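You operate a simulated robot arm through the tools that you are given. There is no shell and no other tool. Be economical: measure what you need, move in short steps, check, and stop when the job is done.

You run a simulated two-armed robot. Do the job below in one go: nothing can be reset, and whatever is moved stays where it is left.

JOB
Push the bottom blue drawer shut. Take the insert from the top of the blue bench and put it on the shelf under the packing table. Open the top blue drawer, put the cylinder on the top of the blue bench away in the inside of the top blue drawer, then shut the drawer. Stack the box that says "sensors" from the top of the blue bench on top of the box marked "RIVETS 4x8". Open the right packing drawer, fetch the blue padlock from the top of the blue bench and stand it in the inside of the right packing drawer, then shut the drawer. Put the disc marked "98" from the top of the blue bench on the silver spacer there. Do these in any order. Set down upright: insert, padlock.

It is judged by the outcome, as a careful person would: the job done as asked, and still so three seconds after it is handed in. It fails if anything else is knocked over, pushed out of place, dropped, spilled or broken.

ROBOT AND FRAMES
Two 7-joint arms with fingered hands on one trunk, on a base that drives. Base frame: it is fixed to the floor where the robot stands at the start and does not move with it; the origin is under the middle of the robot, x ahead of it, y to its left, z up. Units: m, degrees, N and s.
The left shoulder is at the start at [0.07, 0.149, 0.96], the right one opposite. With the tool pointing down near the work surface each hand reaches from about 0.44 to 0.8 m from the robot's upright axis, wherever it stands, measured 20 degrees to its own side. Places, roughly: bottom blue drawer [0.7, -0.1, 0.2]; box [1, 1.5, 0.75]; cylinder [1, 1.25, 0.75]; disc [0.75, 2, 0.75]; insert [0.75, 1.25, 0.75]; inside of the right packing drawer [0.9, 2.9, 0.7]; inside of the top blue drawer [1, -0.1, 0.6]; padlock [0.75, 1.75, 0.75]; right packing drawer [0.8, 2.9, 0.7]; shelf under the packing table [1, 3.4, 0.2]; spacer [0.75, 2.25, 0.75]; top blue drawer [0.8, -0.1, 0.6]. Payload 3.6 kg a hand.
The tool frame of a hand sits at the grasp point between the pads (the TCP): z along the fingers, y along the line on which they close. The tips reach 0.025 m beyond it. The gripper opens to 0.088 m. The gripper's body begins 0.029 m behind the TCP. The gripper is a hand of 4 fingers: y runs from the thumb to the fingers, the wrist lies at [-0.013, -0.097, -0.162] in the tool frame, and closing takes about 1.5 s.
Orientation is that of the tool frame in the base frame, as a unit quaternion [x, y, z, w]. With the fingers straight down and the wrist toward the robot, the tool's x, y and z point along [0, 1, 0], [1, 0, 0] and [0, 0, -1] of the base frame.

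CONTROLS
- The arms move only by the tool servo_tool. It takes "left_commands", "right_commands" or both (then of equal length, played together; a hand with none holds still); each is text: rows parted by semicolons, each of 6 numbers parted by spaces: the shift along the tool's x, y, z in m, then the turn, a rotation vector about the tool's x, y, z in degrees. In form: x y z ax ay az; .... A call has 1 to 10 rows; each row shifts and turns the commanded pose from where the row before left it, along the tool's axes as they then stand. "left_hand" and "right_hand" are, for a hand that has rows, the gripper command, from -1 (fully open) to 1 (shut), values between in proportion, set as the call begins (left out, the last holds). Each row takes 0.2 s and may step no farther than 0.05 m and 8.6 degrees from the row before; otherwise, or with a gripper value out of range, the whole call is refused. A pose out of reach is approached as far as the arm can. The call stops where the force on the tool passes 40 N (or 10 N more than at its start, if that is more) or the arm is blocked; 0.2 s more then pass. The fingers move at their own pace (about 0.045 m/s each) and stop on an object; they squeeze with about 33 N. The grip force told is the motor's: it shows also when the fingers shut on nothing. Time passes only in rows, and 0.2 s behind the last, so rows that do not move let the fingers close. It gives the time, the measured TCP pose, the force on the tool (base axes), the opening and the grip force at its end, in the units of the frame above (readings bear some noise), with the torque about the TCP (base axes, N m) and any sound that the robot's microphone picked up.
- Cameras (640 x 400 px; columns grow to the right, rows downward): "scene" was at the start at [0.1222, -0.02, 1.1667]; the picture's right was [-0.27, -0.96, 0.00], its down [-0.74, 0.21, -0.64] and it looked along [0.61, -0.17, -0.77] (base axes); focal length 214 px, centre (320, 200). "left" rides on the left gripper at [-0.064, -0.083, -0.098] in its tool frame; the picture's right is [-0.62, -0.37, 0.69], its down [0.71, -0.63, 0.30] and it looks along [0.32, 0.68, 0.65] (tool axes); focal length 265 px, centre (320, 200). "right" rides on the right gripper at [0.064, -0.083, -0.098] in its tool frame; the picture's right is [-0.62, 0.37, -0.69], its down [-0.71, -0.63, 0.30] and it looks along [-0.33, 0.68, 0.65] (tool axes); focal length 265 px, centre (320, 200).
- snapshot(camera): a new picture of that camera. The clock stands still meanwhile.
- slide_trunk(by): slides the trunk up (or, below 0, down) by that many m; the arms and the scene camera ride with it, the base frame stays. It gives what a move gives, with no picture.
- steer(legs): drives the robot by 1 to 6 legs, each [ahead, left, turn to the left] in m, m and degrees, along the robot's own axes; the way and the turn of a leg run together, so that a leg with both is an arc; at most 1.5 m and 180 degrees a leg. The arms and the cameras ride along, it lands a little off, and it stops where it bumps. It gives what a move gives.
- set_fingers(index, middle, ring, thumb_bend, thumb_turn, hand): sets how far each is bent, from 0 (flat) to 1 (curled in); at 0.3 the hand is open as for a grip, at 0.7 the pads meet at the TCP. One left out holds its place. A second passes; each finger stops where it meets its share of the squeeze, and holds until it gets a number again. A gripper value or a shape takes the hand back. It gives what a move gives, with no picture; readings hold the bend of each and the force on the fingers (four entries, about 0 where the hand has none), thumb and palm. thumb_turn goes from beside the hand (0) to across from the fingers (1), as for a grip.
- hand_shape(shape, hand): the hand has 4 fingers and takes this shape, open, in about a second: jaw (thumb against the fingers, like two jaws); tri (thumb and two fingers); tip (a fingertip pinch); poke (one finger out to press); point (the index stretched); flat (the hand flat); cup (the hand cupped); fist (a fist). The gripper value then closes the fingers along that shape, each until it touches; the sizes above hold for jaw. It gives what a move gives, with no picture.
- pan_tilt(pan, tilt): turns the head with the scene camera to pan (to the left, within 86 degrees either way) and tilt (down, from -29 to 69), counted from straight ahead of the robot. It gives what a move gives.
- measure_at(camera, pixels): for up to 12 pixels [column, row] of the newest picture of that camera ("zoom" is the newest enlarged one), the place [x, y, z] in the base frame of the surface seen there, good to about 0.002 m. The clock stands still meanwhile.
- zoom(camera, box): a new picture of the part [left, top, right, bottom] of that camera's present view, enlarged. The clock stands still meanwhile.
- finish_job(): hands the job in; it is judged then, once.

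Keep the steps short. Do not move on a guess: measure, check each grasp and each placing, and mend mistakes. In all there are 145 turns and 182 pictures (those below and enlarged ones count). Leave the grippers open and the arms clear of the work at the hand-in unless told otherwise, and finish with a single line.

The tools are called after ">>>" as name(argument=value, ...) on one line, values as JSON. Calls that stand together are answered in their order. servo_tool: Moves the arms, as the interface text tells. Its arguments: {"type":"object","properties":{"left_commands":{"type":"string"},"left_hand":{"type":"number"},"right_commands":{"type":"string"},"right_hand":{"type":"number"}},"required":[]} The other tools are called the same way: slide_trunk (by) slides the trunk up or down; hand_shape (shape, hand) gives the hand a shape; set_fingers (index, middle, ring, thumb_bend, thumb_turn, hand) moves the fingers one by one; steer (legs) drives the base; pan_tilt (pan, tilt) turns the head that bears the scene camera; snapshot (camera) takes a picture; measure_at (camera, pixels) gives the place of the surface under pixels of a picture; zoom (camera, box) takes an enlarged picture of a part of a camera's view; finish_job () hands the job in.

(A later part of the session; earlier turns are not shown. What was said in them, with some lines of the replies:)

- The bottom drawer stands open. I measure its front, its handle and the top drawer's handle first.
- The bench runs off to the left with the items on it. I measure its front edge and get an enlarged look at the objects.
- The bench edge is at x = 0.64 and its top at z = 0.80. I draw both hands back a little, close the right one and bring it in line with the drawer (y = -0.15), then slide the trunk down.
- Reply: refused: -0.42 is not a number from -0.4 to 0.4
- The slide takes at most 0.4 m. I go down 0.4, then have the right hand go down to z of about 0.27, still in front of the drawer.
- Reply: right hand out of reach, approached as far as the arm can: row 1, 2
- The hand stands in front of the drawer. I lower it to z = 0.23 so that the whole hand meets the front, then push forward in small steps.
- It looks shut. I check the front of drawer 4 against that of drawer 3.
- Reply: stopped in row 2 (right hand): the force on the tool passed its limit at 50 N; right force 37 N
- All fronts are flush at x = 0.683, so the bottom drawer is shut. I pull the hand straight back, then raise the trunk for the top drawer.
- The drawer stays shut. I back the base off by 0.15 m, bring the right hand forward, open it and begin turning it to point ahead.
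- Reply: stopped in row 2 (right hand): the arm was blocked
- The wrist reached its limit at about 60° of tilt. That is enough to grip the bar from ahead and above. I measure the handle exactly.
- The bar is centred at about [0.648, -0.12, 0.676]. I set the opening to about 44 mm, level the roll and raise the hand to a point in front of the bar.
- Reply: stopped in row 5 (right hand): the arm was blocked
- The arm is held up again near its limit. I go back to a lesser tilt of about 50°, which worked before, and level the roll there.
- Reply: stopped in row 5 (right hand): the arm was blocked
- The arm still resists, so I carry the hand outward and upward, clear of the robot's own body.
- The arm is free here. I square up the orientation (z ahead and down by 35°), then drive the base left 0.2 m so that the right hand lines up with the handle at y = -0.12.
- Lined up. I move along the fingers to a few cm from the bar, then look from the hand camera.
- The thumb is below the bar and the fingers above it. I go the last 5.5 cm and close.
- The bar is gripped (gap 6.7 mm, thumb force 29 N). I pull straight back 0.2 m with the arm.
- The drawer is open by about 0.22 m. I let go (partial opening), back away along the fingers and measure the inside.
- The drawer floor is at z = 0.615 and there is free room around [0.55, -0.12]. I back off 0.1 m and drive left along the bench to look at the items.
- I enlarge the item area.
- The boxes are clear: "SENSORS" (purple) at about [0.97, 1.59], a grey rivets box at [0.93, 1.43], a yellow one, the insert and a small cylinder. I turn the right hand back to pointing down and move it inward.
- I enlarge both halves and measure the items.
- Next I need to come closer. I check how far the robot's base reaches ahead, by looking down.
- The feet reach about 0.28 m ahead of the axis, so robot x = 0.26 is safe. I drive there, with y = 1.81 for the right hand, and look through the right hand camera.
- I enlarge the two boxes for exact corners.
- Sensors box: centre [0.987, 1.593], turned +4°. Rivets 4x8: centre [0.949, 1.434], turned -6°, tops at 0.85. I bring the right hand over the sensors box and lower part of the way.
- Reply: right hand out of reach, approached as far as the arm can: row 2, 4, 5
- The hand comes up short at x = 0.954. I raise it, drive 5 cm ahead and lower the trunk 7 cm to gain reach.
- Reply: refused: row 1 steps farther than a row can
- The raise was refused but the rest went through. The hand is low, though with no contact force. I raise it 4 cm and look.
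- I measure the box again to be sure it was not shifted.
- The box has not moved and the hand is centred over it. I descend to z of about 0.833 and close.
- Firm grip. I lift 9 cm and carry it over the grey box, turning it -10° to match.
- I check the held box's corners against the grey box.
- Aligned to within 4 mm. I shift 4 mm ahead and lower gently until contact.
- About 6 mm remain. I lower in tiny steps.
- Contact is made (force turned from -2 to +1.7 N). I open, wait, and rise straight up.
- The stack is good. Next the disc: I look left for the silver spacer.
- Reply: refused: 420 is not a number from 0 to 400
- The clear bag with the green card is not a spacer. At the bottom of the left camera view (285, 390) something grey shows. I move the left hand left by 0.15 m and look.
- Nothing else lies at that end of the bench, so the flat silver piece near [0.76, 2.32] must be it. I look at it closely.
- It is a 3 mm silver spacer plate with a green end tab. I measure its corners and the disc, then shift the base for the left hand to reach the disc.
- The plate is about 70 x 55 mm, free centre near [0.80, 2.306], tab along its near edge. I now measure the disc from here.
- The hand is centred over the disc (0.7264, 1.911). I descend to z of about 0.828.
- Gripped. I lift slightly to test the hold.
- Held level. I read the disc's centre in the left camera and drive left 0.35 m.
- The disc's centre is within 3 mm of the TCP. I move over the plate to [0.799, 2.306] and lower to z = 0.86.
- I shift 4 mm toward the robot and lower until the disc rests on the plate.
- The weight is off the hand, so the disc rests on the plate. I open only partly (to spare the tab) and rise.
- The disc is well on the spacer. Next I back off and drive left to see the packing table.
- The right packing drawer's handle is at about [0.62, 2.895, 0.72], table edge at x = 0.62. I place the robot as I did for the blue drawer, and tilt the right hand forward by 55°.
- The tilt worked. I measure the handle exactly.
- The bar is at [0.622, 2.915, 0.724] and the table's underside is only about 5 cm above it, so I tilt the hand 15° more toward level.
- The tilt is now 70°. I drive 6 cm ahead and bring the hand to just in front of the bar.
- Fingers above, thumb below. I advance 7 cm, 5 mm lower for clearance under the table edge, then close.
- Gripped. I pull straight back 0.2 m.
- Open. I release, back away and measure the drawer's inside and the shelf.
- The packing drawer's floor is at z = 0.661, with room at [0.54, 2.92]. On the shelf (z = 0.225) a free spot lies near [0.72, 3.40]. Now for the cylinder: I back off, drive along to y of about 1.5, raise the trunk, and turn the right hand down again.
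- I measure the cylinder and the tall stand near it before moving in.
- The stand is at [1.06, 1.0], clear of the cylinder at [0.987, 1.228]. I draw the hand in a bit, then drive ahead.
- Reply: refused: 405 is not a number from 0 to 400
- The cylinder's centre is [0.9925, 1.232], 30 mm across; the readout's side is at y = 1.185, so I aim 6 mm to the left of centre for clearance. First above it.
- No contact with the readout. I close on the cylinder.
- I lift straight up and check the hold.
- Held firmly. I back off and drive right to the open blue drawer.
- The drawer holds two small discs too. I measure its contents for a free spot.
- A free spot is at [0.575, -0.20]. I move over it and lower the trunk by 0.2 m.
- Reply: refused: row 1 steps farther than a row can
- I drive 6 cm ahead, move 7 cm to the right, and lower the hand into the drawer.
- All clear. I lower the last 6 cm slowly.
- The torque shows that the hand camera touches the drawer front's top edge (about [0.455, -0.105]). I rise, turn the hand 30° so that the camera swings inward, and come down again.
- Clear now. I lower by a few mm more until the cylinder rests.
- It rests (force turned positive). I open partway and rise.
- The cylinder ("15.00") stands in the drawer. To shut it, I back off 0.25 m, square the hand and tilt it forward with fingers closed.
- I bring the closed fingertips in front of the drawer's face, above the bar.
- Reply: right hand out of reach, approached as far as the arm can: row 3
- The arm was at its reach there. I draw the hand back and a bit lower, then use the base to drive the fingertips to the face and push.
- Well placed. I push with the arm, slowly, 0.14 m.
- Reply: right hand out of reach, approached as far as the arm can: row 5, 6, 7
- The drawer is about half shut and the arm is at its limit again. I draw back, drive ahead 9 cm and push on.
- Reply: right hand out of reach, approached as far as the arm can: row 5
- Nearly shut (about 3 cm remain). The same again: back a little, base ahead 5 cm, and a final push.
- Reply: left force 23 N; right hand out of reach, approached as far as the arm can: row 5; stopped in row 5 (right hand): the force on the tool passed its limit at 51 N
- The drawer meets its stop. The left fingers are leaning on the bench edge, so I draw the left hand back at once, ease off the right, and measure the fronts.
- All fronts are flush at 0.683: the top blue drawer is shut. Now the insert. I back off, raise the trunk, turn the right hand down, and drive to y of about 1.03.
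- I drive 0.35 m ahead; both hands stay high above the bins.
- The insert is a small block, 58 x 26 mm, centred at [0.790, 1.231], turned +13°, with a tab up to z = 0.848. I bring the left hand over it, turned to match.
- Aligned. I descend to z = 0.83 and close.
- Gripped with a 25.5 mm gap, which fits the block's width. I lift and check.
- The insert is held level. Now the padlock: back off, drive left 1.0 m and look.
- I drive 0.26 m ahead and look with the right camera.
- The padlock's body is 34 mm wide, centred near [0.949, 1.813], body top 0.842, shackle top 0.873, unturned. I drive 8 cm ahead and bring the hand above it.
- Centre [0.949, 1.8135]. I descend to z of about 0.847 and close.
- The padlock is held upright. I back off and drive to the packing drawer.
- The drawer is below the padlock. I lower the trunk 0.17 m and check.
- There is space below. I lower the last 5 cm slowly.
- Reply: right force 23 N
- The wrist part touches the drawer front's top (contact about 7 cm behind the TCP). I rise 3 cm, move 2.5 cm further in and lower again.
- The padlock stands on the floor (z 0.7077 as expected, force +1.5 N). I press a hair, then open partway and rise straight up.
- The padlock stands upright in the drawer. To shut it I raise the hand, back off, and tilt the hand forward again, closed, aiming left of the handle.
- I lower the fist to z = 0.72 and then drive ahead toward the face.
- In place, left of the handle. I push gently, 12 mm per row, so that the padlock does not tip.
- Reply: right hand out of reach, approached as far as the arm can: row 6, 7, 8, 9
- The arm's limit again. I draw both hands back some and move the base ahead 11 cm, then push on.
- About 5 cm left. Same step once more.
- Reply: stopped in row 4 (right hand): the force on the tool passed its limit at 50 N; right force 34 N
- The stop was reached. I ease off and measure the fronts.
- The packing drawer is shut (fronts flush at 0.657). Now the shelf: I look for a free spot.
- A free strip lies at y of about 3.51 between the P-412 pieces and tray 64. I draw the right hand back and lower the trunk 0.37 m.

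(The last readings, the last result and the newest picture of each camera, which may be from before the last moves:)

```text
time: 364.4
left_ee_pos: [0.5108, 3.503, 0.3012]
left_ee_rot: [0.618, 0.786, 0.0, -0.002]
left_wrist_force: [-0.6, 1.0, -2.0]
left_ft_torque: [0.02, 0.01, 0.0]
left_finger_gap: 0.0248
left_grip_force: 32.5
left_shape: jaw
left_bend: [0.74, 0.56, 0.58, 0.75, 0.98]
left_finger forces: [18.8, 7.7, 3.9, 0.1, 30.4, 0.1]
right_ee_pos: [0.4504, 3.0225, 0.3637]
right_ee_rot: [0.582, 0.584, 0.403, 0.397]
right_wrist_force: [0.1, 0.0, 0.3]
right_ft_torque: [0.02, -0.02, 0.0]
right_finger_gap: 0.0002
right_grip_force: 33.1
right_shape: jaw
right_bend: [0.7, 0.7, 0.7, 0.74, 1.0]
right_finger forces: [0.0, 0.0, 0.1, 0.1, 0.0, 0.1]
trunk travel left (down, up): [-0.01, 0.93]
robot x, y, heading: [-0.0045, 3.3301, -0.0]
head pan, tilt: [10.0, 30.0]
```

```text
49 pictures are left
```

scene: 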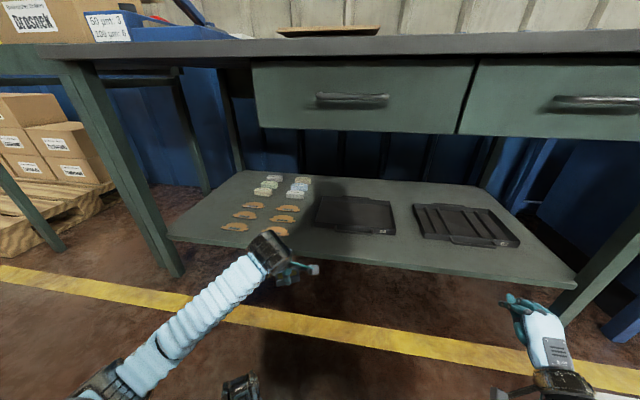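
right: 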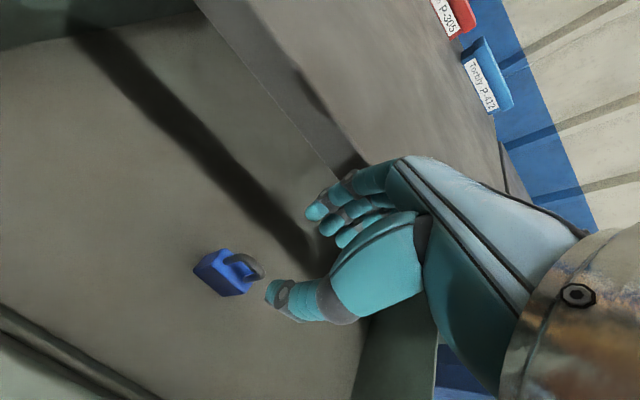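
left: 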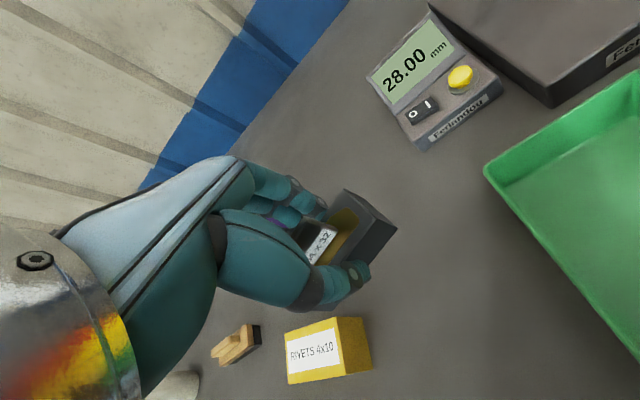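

A clear view. The insert hangs in front of the shelf edge, bottom at z = 0.27. I drive 0.1 m ahead, then move the arm ahead in steps.

>>> steer(legs=[[0.1, 0, 0]])

>>> servo_tool(left_commands="0.0105 0.035 0 0 0 0; 0.0105 0.035 0 0 0 0; 0.0105 0.035 0 0 0 0; 0 0 0 0 0 0")

>>> snapshot(camera="left")

>>> zoom(camera="scene", box=[180, 150, 440, 300])

```text
time: 366.2
left_ee_pos: [0.607, 3.5022, 0.3022]
left_ee_rot: [0.619, 0.786, 0.001, -0.002]
left_wrist_force: [-0.5, 0.7, -1.5]
left_ft_torque: [0.04, -0.02, 0.01]
left_finger_gap: 0.0251
left_grip_force: 33.1
left_shape: jaw
left_bend: [0.74, 0.56, 0.58, 0.75, 0.98]
left_finger forces: [18.8, 7.7, 4.0, 0.1, 30.4, 0.0]
right_ee_pos: [0.5465, 3.0223, 0.3619]
right_ee_rot: [0.583, 0.584, 0.403, 0.397]
right_wrist_force: [-0.4, -0.3, -0.2]
right_ft_torque: [-0.01, 0.0, 0.0]
right_finger_gap: 0.0003
right_grip_force: 32.9
right_shape: jaw
right_bend: [0.7, 0.7, 0.7, 0.74, 1.0]
right_finger forces: [0.1, 0.0, 0.0, 0.0, 0.1, 0.0]
trunk travel left (down, up): [-0.01, 0.93]
robot x, y, heading: [0.0926, 3.3295, -0.1]
head pan, tilt: [10.0, 30.0]
```

```text
time: 367.2
left_ee_pos: [0.7033, 3.559, 0.3021]
left_ee_rot: [0.618, 0.786, 0.001, -0.002]
left_wrist_force: [-0.2, 0.0, -1.9]
left_ft_torque: [-0.02, -0.03, -0.01]
left_finger_gap: 0.0249
left_grip_force: 33.3
left_shape: jaw
left_bend: [0.74, 0.56, 0.59, 0.75, 0.98]
left_finger forces: [19.0, 7.6, 3.9, 0.0, 30.5, 0.0]
right_ee_pos: [0.5466, 3.0222, 0.3633]
right_ee_rot: [0.583, 0.584, 0.403, 0.397]
right_wrist_force: [1.0, -0.6, 0.5]
right_ft_torque: [-0.03, -0.01, 0.04]
right_finger_gap: 0.0001
right_grip_force: 33.1
right_shape: jaw
right_bend: [0.7, 0.7, 0.7, 0.74, 1.0]
right_finger forces: [0.0, 0.0, 0.0, 0.0, 0.1, 0.1]
trunk travel left (down, up): [-0.01, 0.93]
robot x, y, heading: [0.092, 3.329, 0.1]
head pan, tilt: [10.0, 30.0]
```

```text
48 pictures are left
```

left: 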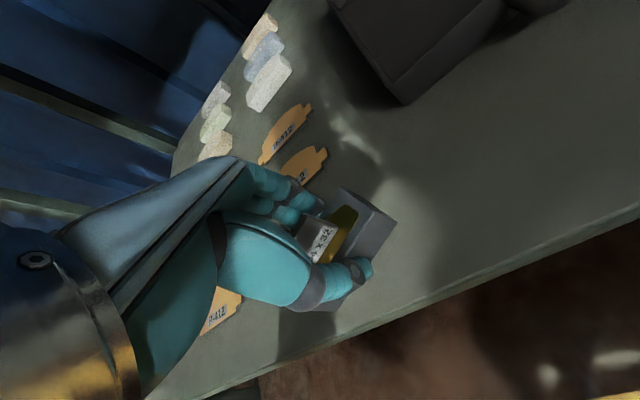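

```text
2.46 times, centred on (310, 225) of scene
```

zoom: 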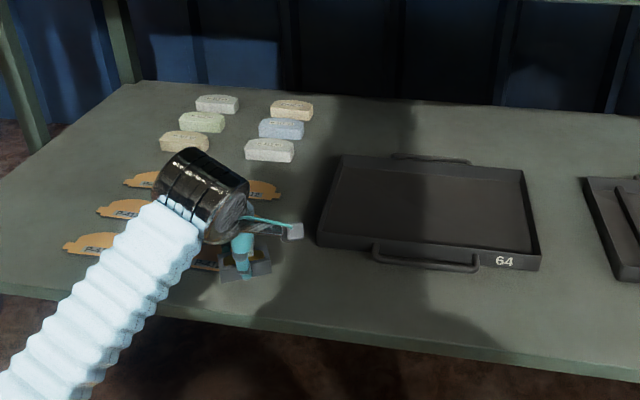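

The turned hand drifted left; it is at y = 3.559. I move back right to y = 3.505 and measure the neighbours.

>>> servo_tool(left_commands="-0.028 0.002 0 0 0 0; -0.028 0.002 0 0 0 0; 0 0 0 0 0 0")

>>> snapshot(camera="left")

>>> zoom(camera="scene", box=[180, 150, 440, 300])

>>> measure_at(camera="zoom", pixels=[[322, 243], [340, 160], [278, 192], [320, 270], [270, 300], [222, 255]])

```text
time: 368.1
left_ee_pos: [0.7222, 3.5062, 0.303]
left_ee_rot: [0.619, 0.786, 0.0, -0.002]
left_wrist_force: [0.4, 0.3, -1.0]
left_ft_torque: [0.01, 0.02, 0.0]
left_finger_gap: 0.0249
left_grip_force: 33.4
left_shape: jaw
left_bend: [0.74, 0.56, 0.59, 0.75, 0.98]
left_finger forces: [18.8, 7.6, 3.9, 0.0, 30.4, 0.0]
right_ee_pos: [0.5467, 3.021, 0.3621]
right_ee_rot: [0.582, 0.584, 0.403, 0.397]
right_wrist_force: [-0.4, 0.2, 0.1]
right_ft_torque: [-0.01, 0.08, 0.01]
right_finger_gap: 0.0
right_grip_force: 32.5
right_shape: jaw
right_bend: [0.7, 0.7, 0.7, 0.74, 1.0]
right_finger forces: [0.0, 0.0, 0.0, 0.0, 0.0, 0.0]
trunk travel left (down, up): [-0.01, 0.93]
robot x, y, heading: [0.0922, 3.3295, -0.0]
head pan, tilt: [10.0, 30.0]
```

```text
46 pictures are left
```

left: 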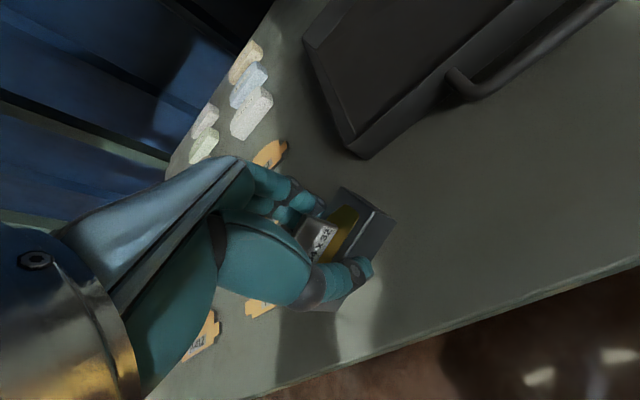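

```text
2.46 times, centred on (310, 225) of scene
```

zoom: 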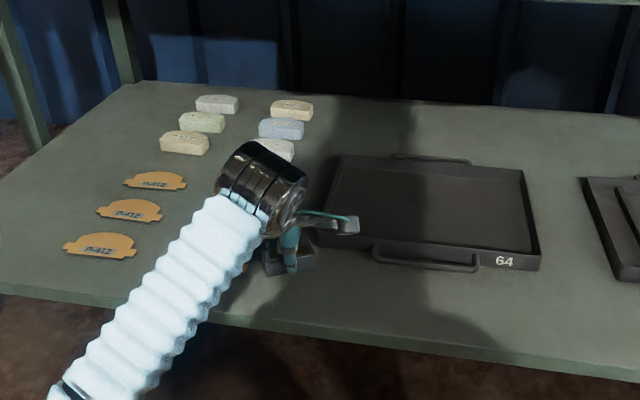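

```text
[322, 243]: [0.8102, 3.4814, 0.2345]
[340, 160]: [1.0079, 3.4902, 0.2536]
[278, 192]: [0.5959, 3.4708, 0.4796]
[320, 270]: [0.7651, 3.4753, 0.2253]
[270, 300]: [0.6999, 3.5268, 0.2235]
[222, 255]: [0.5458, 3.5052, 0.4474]
```

Clear all round (tray begins at x = 0.81). I lower the insert to the shelf.

>>> servo_tool(left_commands="0 0 0.025 0 0 0; 0 0 0.012 0 0 0; 0 0 0.006 0 0 0; 0 0 0.003 0 0 0; 0 0 0 0 0 0")

```text
time: 369.2
left_ee_pos: [0.7199, 3.5051, 0.2559]
left_ee_rot: [0.619, 0.786, 0.001, -0.002]
left_wrist_force: [0.3, 0.6, -0.9]
left_ft_torque: [-0.01, -0.02, 0.0]
left_finger_gap: 0.0249
left_grip_force: 32.9
left_shape: jaw
left_bend: [0.74, 0.56, 0.59, 0.75, 0.98]
left_finger forces: [19.0, 7.7, 3.9, 0.0, 30.3, 0.0]
right_ee_pos: [0.5471, 3.0216, 0.3631]
right_ee_rot: [0.582, 0.584, 0.403, 0.398]
right_wrist_force: [0.0, -0.2, 0.5]
right_ft_torque: [0.0, 0.0, 0.0]
right_finger_gap: 0.0
right_grip_force: 32.8
right_shape: jaw
right_bend: [0.7, 0.7, 0.7, 0.74, 1.0]
right_finger forces: [0.0, 0.0, 0.1, 0.0, 0.1, 0.0]
trunk travel left (down, up): [-0.01, 0.93]
robot x, y, heading: [0.0936, 3.3318, 0.1]
head pan, tilt: [10.0, 30.0]
```

>>> servo_tool(left_commands="0 0 0.0015 0 0 0; 0 0 0.0015 0 0 0; 0 0 0 0 0 0")

```text
time: 370.1
left_ee_pos: [0.7188, 3.5063, 0.2549]
left_ee_rot: [0.619, 0.786, 0.002, 0.0]
left_wrist_force: [2.1, 1.1, 9.6]
left_ft_torque: [0.04, -0.03, -0.02]
left_finger_gap: 0.0256
left_grip_force: 32.8
left_shape: jaw
left_bend: [0.74, 0.56, 0.59, 0.75, 0.98]
left_finger forces: [20.0, 9.0, 4.4, 0.1, 31.8, 0.0]
right_ee_pos: [0.546, 3.0215, 0.3633]
right_ee_rot: [0.581, 0.584, 0.404, 0.397]
right_wrist_force: [0.1, -0.4, 0.2]
right_ft_torque: [0.0, 0.01, 0.03]
right_finger_gap: 0.0002
right_grip_force: 33.2
right_shape: jaw
right_bend: [0.7, 0.7, 0.7, 0.74, 1.0]
right_finger forces: [0.0, 0.0, 0.0, 0.1, 0.1, 0.1]
trunk travel left (down, up): [-0.01, 0.93]
robot x, y, heading: [0.0893, 3.3291, 0.0]
head pan, tilt: [10.0, 30.0]
```

It rests on the shelf (9.6 N upward). I open partway and rise 5 cm.

>>> servo_tool(left_commands="0 0 -0.001 0 0 0; 0 0 0 0 0 0; 0 0 0 0 0 0; 0 0 0 0 0 0; 0 0 -0.01 0 0 0; 0 0 -0.02 0 0 0; 0 0 -0.03 0 0 0; 0 0 0 0 0 0", left_hand=-0.2)

>>> snapshot(camera="left")

```text
time: 371.9
left_ee_pos: [0.7191, 3.5042, 0.3139]
left_ee_rot: [0.619, 0.786, 0.0, -0.001]
left_wrist_force: [-0.3, 0.1, -0.2]
left_ft_torque: [-0.02, 0.0, -0.01]
left_finger_gap: 0.0526
left_grip_force: 0.1
left_shape: jaw
left_bend: [0.29, 0.41, 0.37, 0.65, 1.0]
left_finger forces: [0.0, 0.0, 0.0, 0.0, 0.1, 0.1]
right_ee_pos: [0.5457, 3.0211, 0.3636]
right_ee_rot: [0.583, 0.583, 0.403, 0.398]
right_wrist_force: [0.8, 0.3, -0.5]
right_ft_torque: [-0.02, 0.0, 0.0]
right_finger_gap: 0.0
right_grip_force: 33.2
right_shape: jaw
right_bend: [0.7, 0.7, 0.7, 0.74, 1.0]
right_finger forces: [0.1, 0.0, 0.0, 0.0, 0.0, 0.1]
trunk travel left (down, up): [-0.01, 0.93]
robot x, y, heading: [0.0926, 3.3308, -0.2]
head pan, tilt: [10.0, 30.0]
```

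```text
44 pictures are left
```

left: 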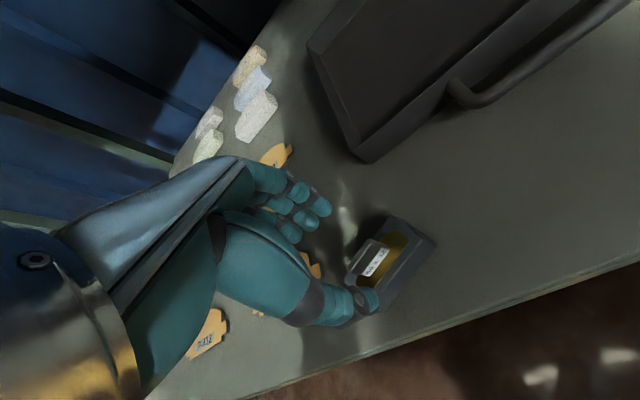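

The insert stands upright on the shelf. I rise a little more, back away and look at everything once more.

>>> servo_tool(left_commands="0 0 -0.02 0 0 0; 0 0 0 0 0 0")

>>> steer(legs=[[-0.35, 0, 0]])

>>> servo_tool(right_commands="0 0 0 0 0 0; 0 0 0 0 0 0; 0 0 0 0 0 0; 0 0 0 0 0 0", left_commands="0 0 0 0 0 0; 0 0 0 0 0 0; 0 0 0 0 0 0; 0 0 0 0 0 0", right_hand=-1, left_hand=-1)

>>> snapshot(camera="scene")

>>> zoom(camera="scene", box=[200, 110, 400, 240])

```text
time: 372.4
left_ee_pos: [0.7177, 3.5035, 0.3332]
left_ee_rot: [0.618, 0.786, 0.001, -0.002]
left_wrist_force: [1.0, -0.3, 0.3]
left_ft_torque: [0.01, 0.02, 0.05]
left_finger_gap: 0.0525
left_grip_force: 0.0
left_shape: jaw
left_bend: [0.29, 0.41, 0.37, 0.65, 1.0]
left_finger forces: [0.0, 0.0, 0.0, 0.1, 0.0, 0.0]
right_ee_pos: [0.546, 3.0213, 0.3631]
right_ee_rot: [0.583, 0.584, 0.403, 0.397]
right_wrist_force: [-0.2, -0.4, -0.7]
right_ft_torque: [0.0, -0.01, 0.01]
right_finger_gap: 0.0
right_grip_force: 33.1
right_shape: jaw
right_bend: [0.7, 0.7, 0.7, 0.74, 1.0]
right_finger forces: [0.1, 0.1, 0.1, 0.0, 0.1, 0.0]
trunk travel left (down, up): [-0.01, 0.93]
robot x, y, heading: [0.0917, 3.3294, 0.2]
head pan, tilt: [10.0, 30.0]
```

```text
time: 377.4
left_ee_pos: [0.3714, 3.503, 0.3336]
left_ee_rot: [0.619, 0.785, 0.0, -0.002]
left_wrist_force: [0.4, 0.4, -0.7]
left_ft_torque: [0.01, -0.02, -0.02]
left_finger_gap: 0.0524
left_grip_force: 0.0
left_shape: jaw
left_bend: [0.29, 0.41, 0.37, 0.65, 1.0]
left_finger forces: [0.1, 0.1, 0.0, 0.0, 0.1, 0.0]
right_ee_pos: [0.2008, 3.0215, 0.3619]
right_ee_rot: [0.583, 0.583, 0.402, 0.398]
right_wrist_force: [-1.1, 0.2, -0.7]
right_ft_torque: [0.02, -0.01, 0.0]
right_finger_gap: 0.0
right_grip_force: 32.7
right_shape: jaw
right_bend: [0.7, 0.7, 0.7, 0.74, 1.0]
right_finger forces: [0.0, 0.0, 0.0, 0.0, 0.1, 0.0]
trunk travel left (down, up): [-0.01, 0.93]
robot x, y, heading: [-0.254, 3.329, -0.4]
head pan, tilt: [10.0, 30.0]
```

```text
time: 378.4
left_ee_pos: [0.3728, 3.5034, 0.3324]
left_ee_rot: [0.619, 0.785, 0.001, -0.002]
left_wrist_force: [0.8, 0.1, -0.6]
left_ft_torque: [-0.01, 0.05, -0.03]
left_finger_gap: 0.0882
left_grip_force: 0.0
left_shape: jaw
left_bend: [0.3, 0.3, 0.3, 0.3, 0.98]
left_finger forces: [0.0, 0.1, 0.0, 0.0, 0.1, 0.0]
right_ee_pos: [0.1977, 3.0219, 0.3624]
right_ee_rot: [0.583, 0.583, 0.403, 0.398]
right_wrist_force: [-0.6, -0.7, -0.3]
right_ft_torque: [-0.02, -0.03, 0.0]
right_finger_gap: 0.0878
right_grip_force: 0.0
right_shape: jaw
right_bend: [0.3, 0.3, 0.3, 0.3, 0.98]
right_finger forces: [0.0, 0.0, 0.1, 0.1, 0.0, 0.0]
trunk travel left (down, up): [-0.01, 0.93]
robot x, y, heading: [-0.2596, 3.3328, 0.0]
head pan, tilt: [10.0, 30.0]
```

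```text
43 pictures are left
```

scene: 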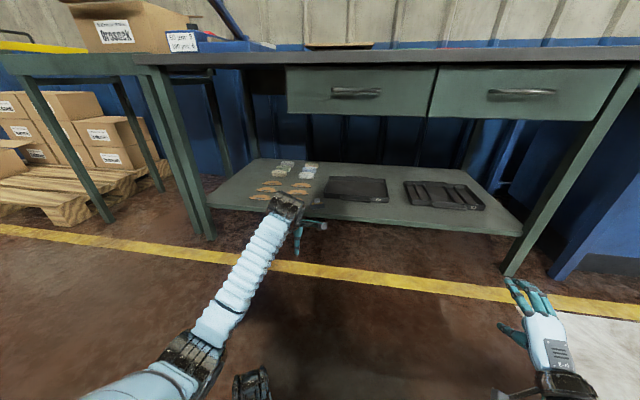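

```text
3.08 times, centred on (300, 175) of scene
```

zoom: 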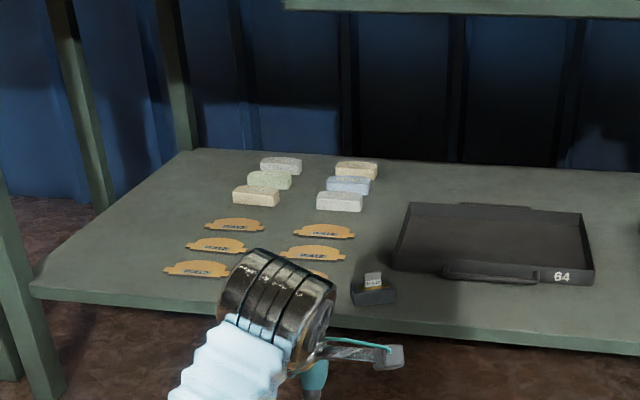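

The insert stands well on the shelf. One last look over the bench from higher up.

>>> slide_trunk(by=0.4)

>>> steer(legs=[[0, -1.2, 0]])

>>> pan_tilt(pan=-20, tilt=25)

>>> snapshot(camera="scene")

>>> zoom(camera="scene", box=[120, 100, 440, 260])

```text
time: 382.3
left_ee_pos: [0.3713, 3.5029, 0.7334]
left_ee_rot: [0.619, 0.786, 0.0, -0.002]
left_wrist_force: [0.1, -0.3, 0.0]
left_ft_torque: [0.0, 0.0, 0.02]
left_finger_gap: 0.0878
left_grip_force: 0.1
left_shape: jaw
left_bend: [0.3, 0.3, 0.3, 0.3, 0.98]
left_finger forces: [0.0, 0.0, 0.0, 0.0, 0.0, 0.0]
right_ee_pos: [0.1993, 3.0225, 0.7631]
right_ee_rot: [0.583, 0.584, 0.403, 0.397]
right_wrist_force: [0.0, 0.1, -0.5]
right_ft_torque: [0.01, -0.02, -0.02]
right_finger_gap: 0.0878
right_grip_force: 0.0
right_shape: jaw
right_bend: [0.3, 0.3, 0.3, 0.3, 0.98]
right_finger forces: [0.0, 0.1, 0.1, 0.0, 0.1, 0.0]
trunk travel left (down, up): [-0.41, 0.53]
robot x, y, heading: [-0.2548, 3.3321, -0.0]
head pan, tilt: [10.0, 30.0]
```

```text
time: 398.0
left_ee_pos: [0.3714, 2.285, 0.7329]
left_ee_rot: [0.618, 0.786, 0.0, -0.003]
left_wrist_force: [-0.3, -0.2, 0.7]
left_ft_torque: [-0.03, 0.03, 0.01]
left_finger_gap: 0.0875
left_grip_force: 0.0
left_shape: jaw
left_bend: [0.3, 0.3, 0.3, 0.3, 0.98]
left_finger forces: [0.1, 0.0, 0.0, 0.1, 0.0, 0.1]
right_ee_pos: [0.2008, 1.8027, 0.7633]
right_ee_rot: [0.582, 0.585, 0.404, 0.396]
right_wrist_force: [-0.5, 0.2, 0.1]
right_ft_torque: [0.0, 0.0, 0.01]
right_finger_gap: 0.0875
right_grip_force: 0.1
right_shape: jaw
right_bend: [0.3, 0.3, 0.3, 0.3, 0.98]
right_finger forces: [0.1, 0.1, 0.0, 0.0, 0.0, 0.0]
trunk travel left (down, up): [-0.41, 0.53]
robot x, y, heading: [-0.2545, 2.1084, -0.1]
head pan, tilt: [10.0, 30.0]
```

```text
time: 398.9
left_ee_pos: [0.372, 2.2856, 0.7328]
left_ee_rot: [0.618, 0.786, 0.001, -0.003]
left_wrist_force: [-0.2, 0.9, -0.1]
left_ft_torque: [0.0, -0.01, 0.02]
left_finger_gap: 0.0876
left_grip_force: 0.0
left_shape: jaw
left_bend: [0.3, 0.3, 0.3, 0.3, 0.98]
left_finger forces: [0.1, 0.0, 0.0, 0.0, 0.1, 0.1]
right_ee_pos: [0.2003, 1.8025, 0.763]
right_ee_rot: [0.582, 0.584, 0.403, 0.397]
right_wrist_force: [0.0, 0.3, 0.6]
right_ft_torque: [-0.01, -0.02, 0.02]
right_finger_gap: 0.0876
right_grip_force: 0.1
right_shape: jaw
right_bend: [0.3, 0.3, 0.3, 0.3, 0.98]
right_finger forces: [0.0, 0.1, 0.1, 0.0, 0.0, 0.0]
trunk travel left (down, up): [-0.41, 0.53]
robot x, y, heading: [-0.2557, 2.1077, 0.1]
head pan, tilt: [-20.0, 25.0]
```

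```text
41 pictures are left
```

scene: 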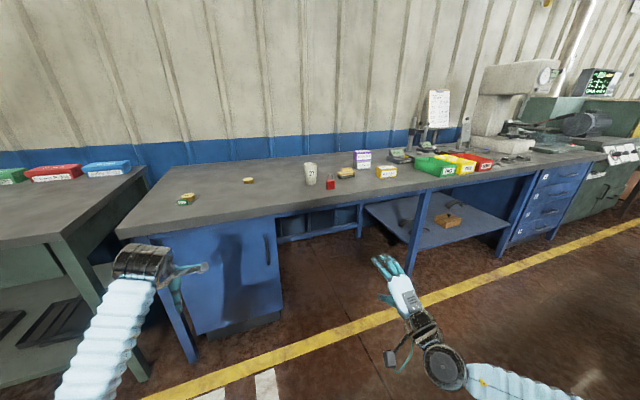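

```text
2.00 times, centred on (280, 180) of scene
```

zoom: 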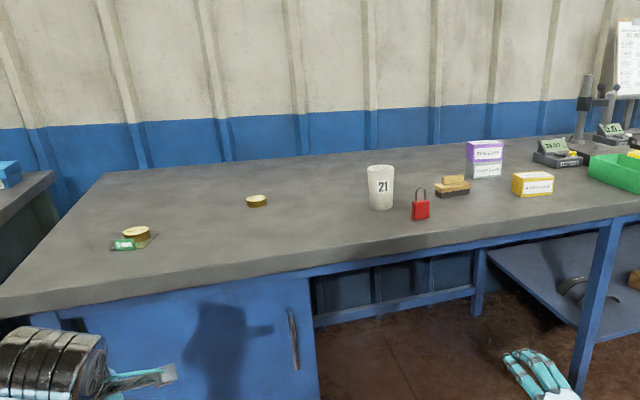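

Everything is in place: the disc is on the spacer, "sensors" is on "RIVETS 4x8", all drawers are shut, and the mug, red padlock and the rest stand where they were. The hands are open and clear, so I hand the job in.

>>> finish_job()

```text
The job is handed in.
```

All six tasks are done and the job is handed in; the one thing I could not check is whether the padlock is still upright, since I did not look at it after shutting its drawer.
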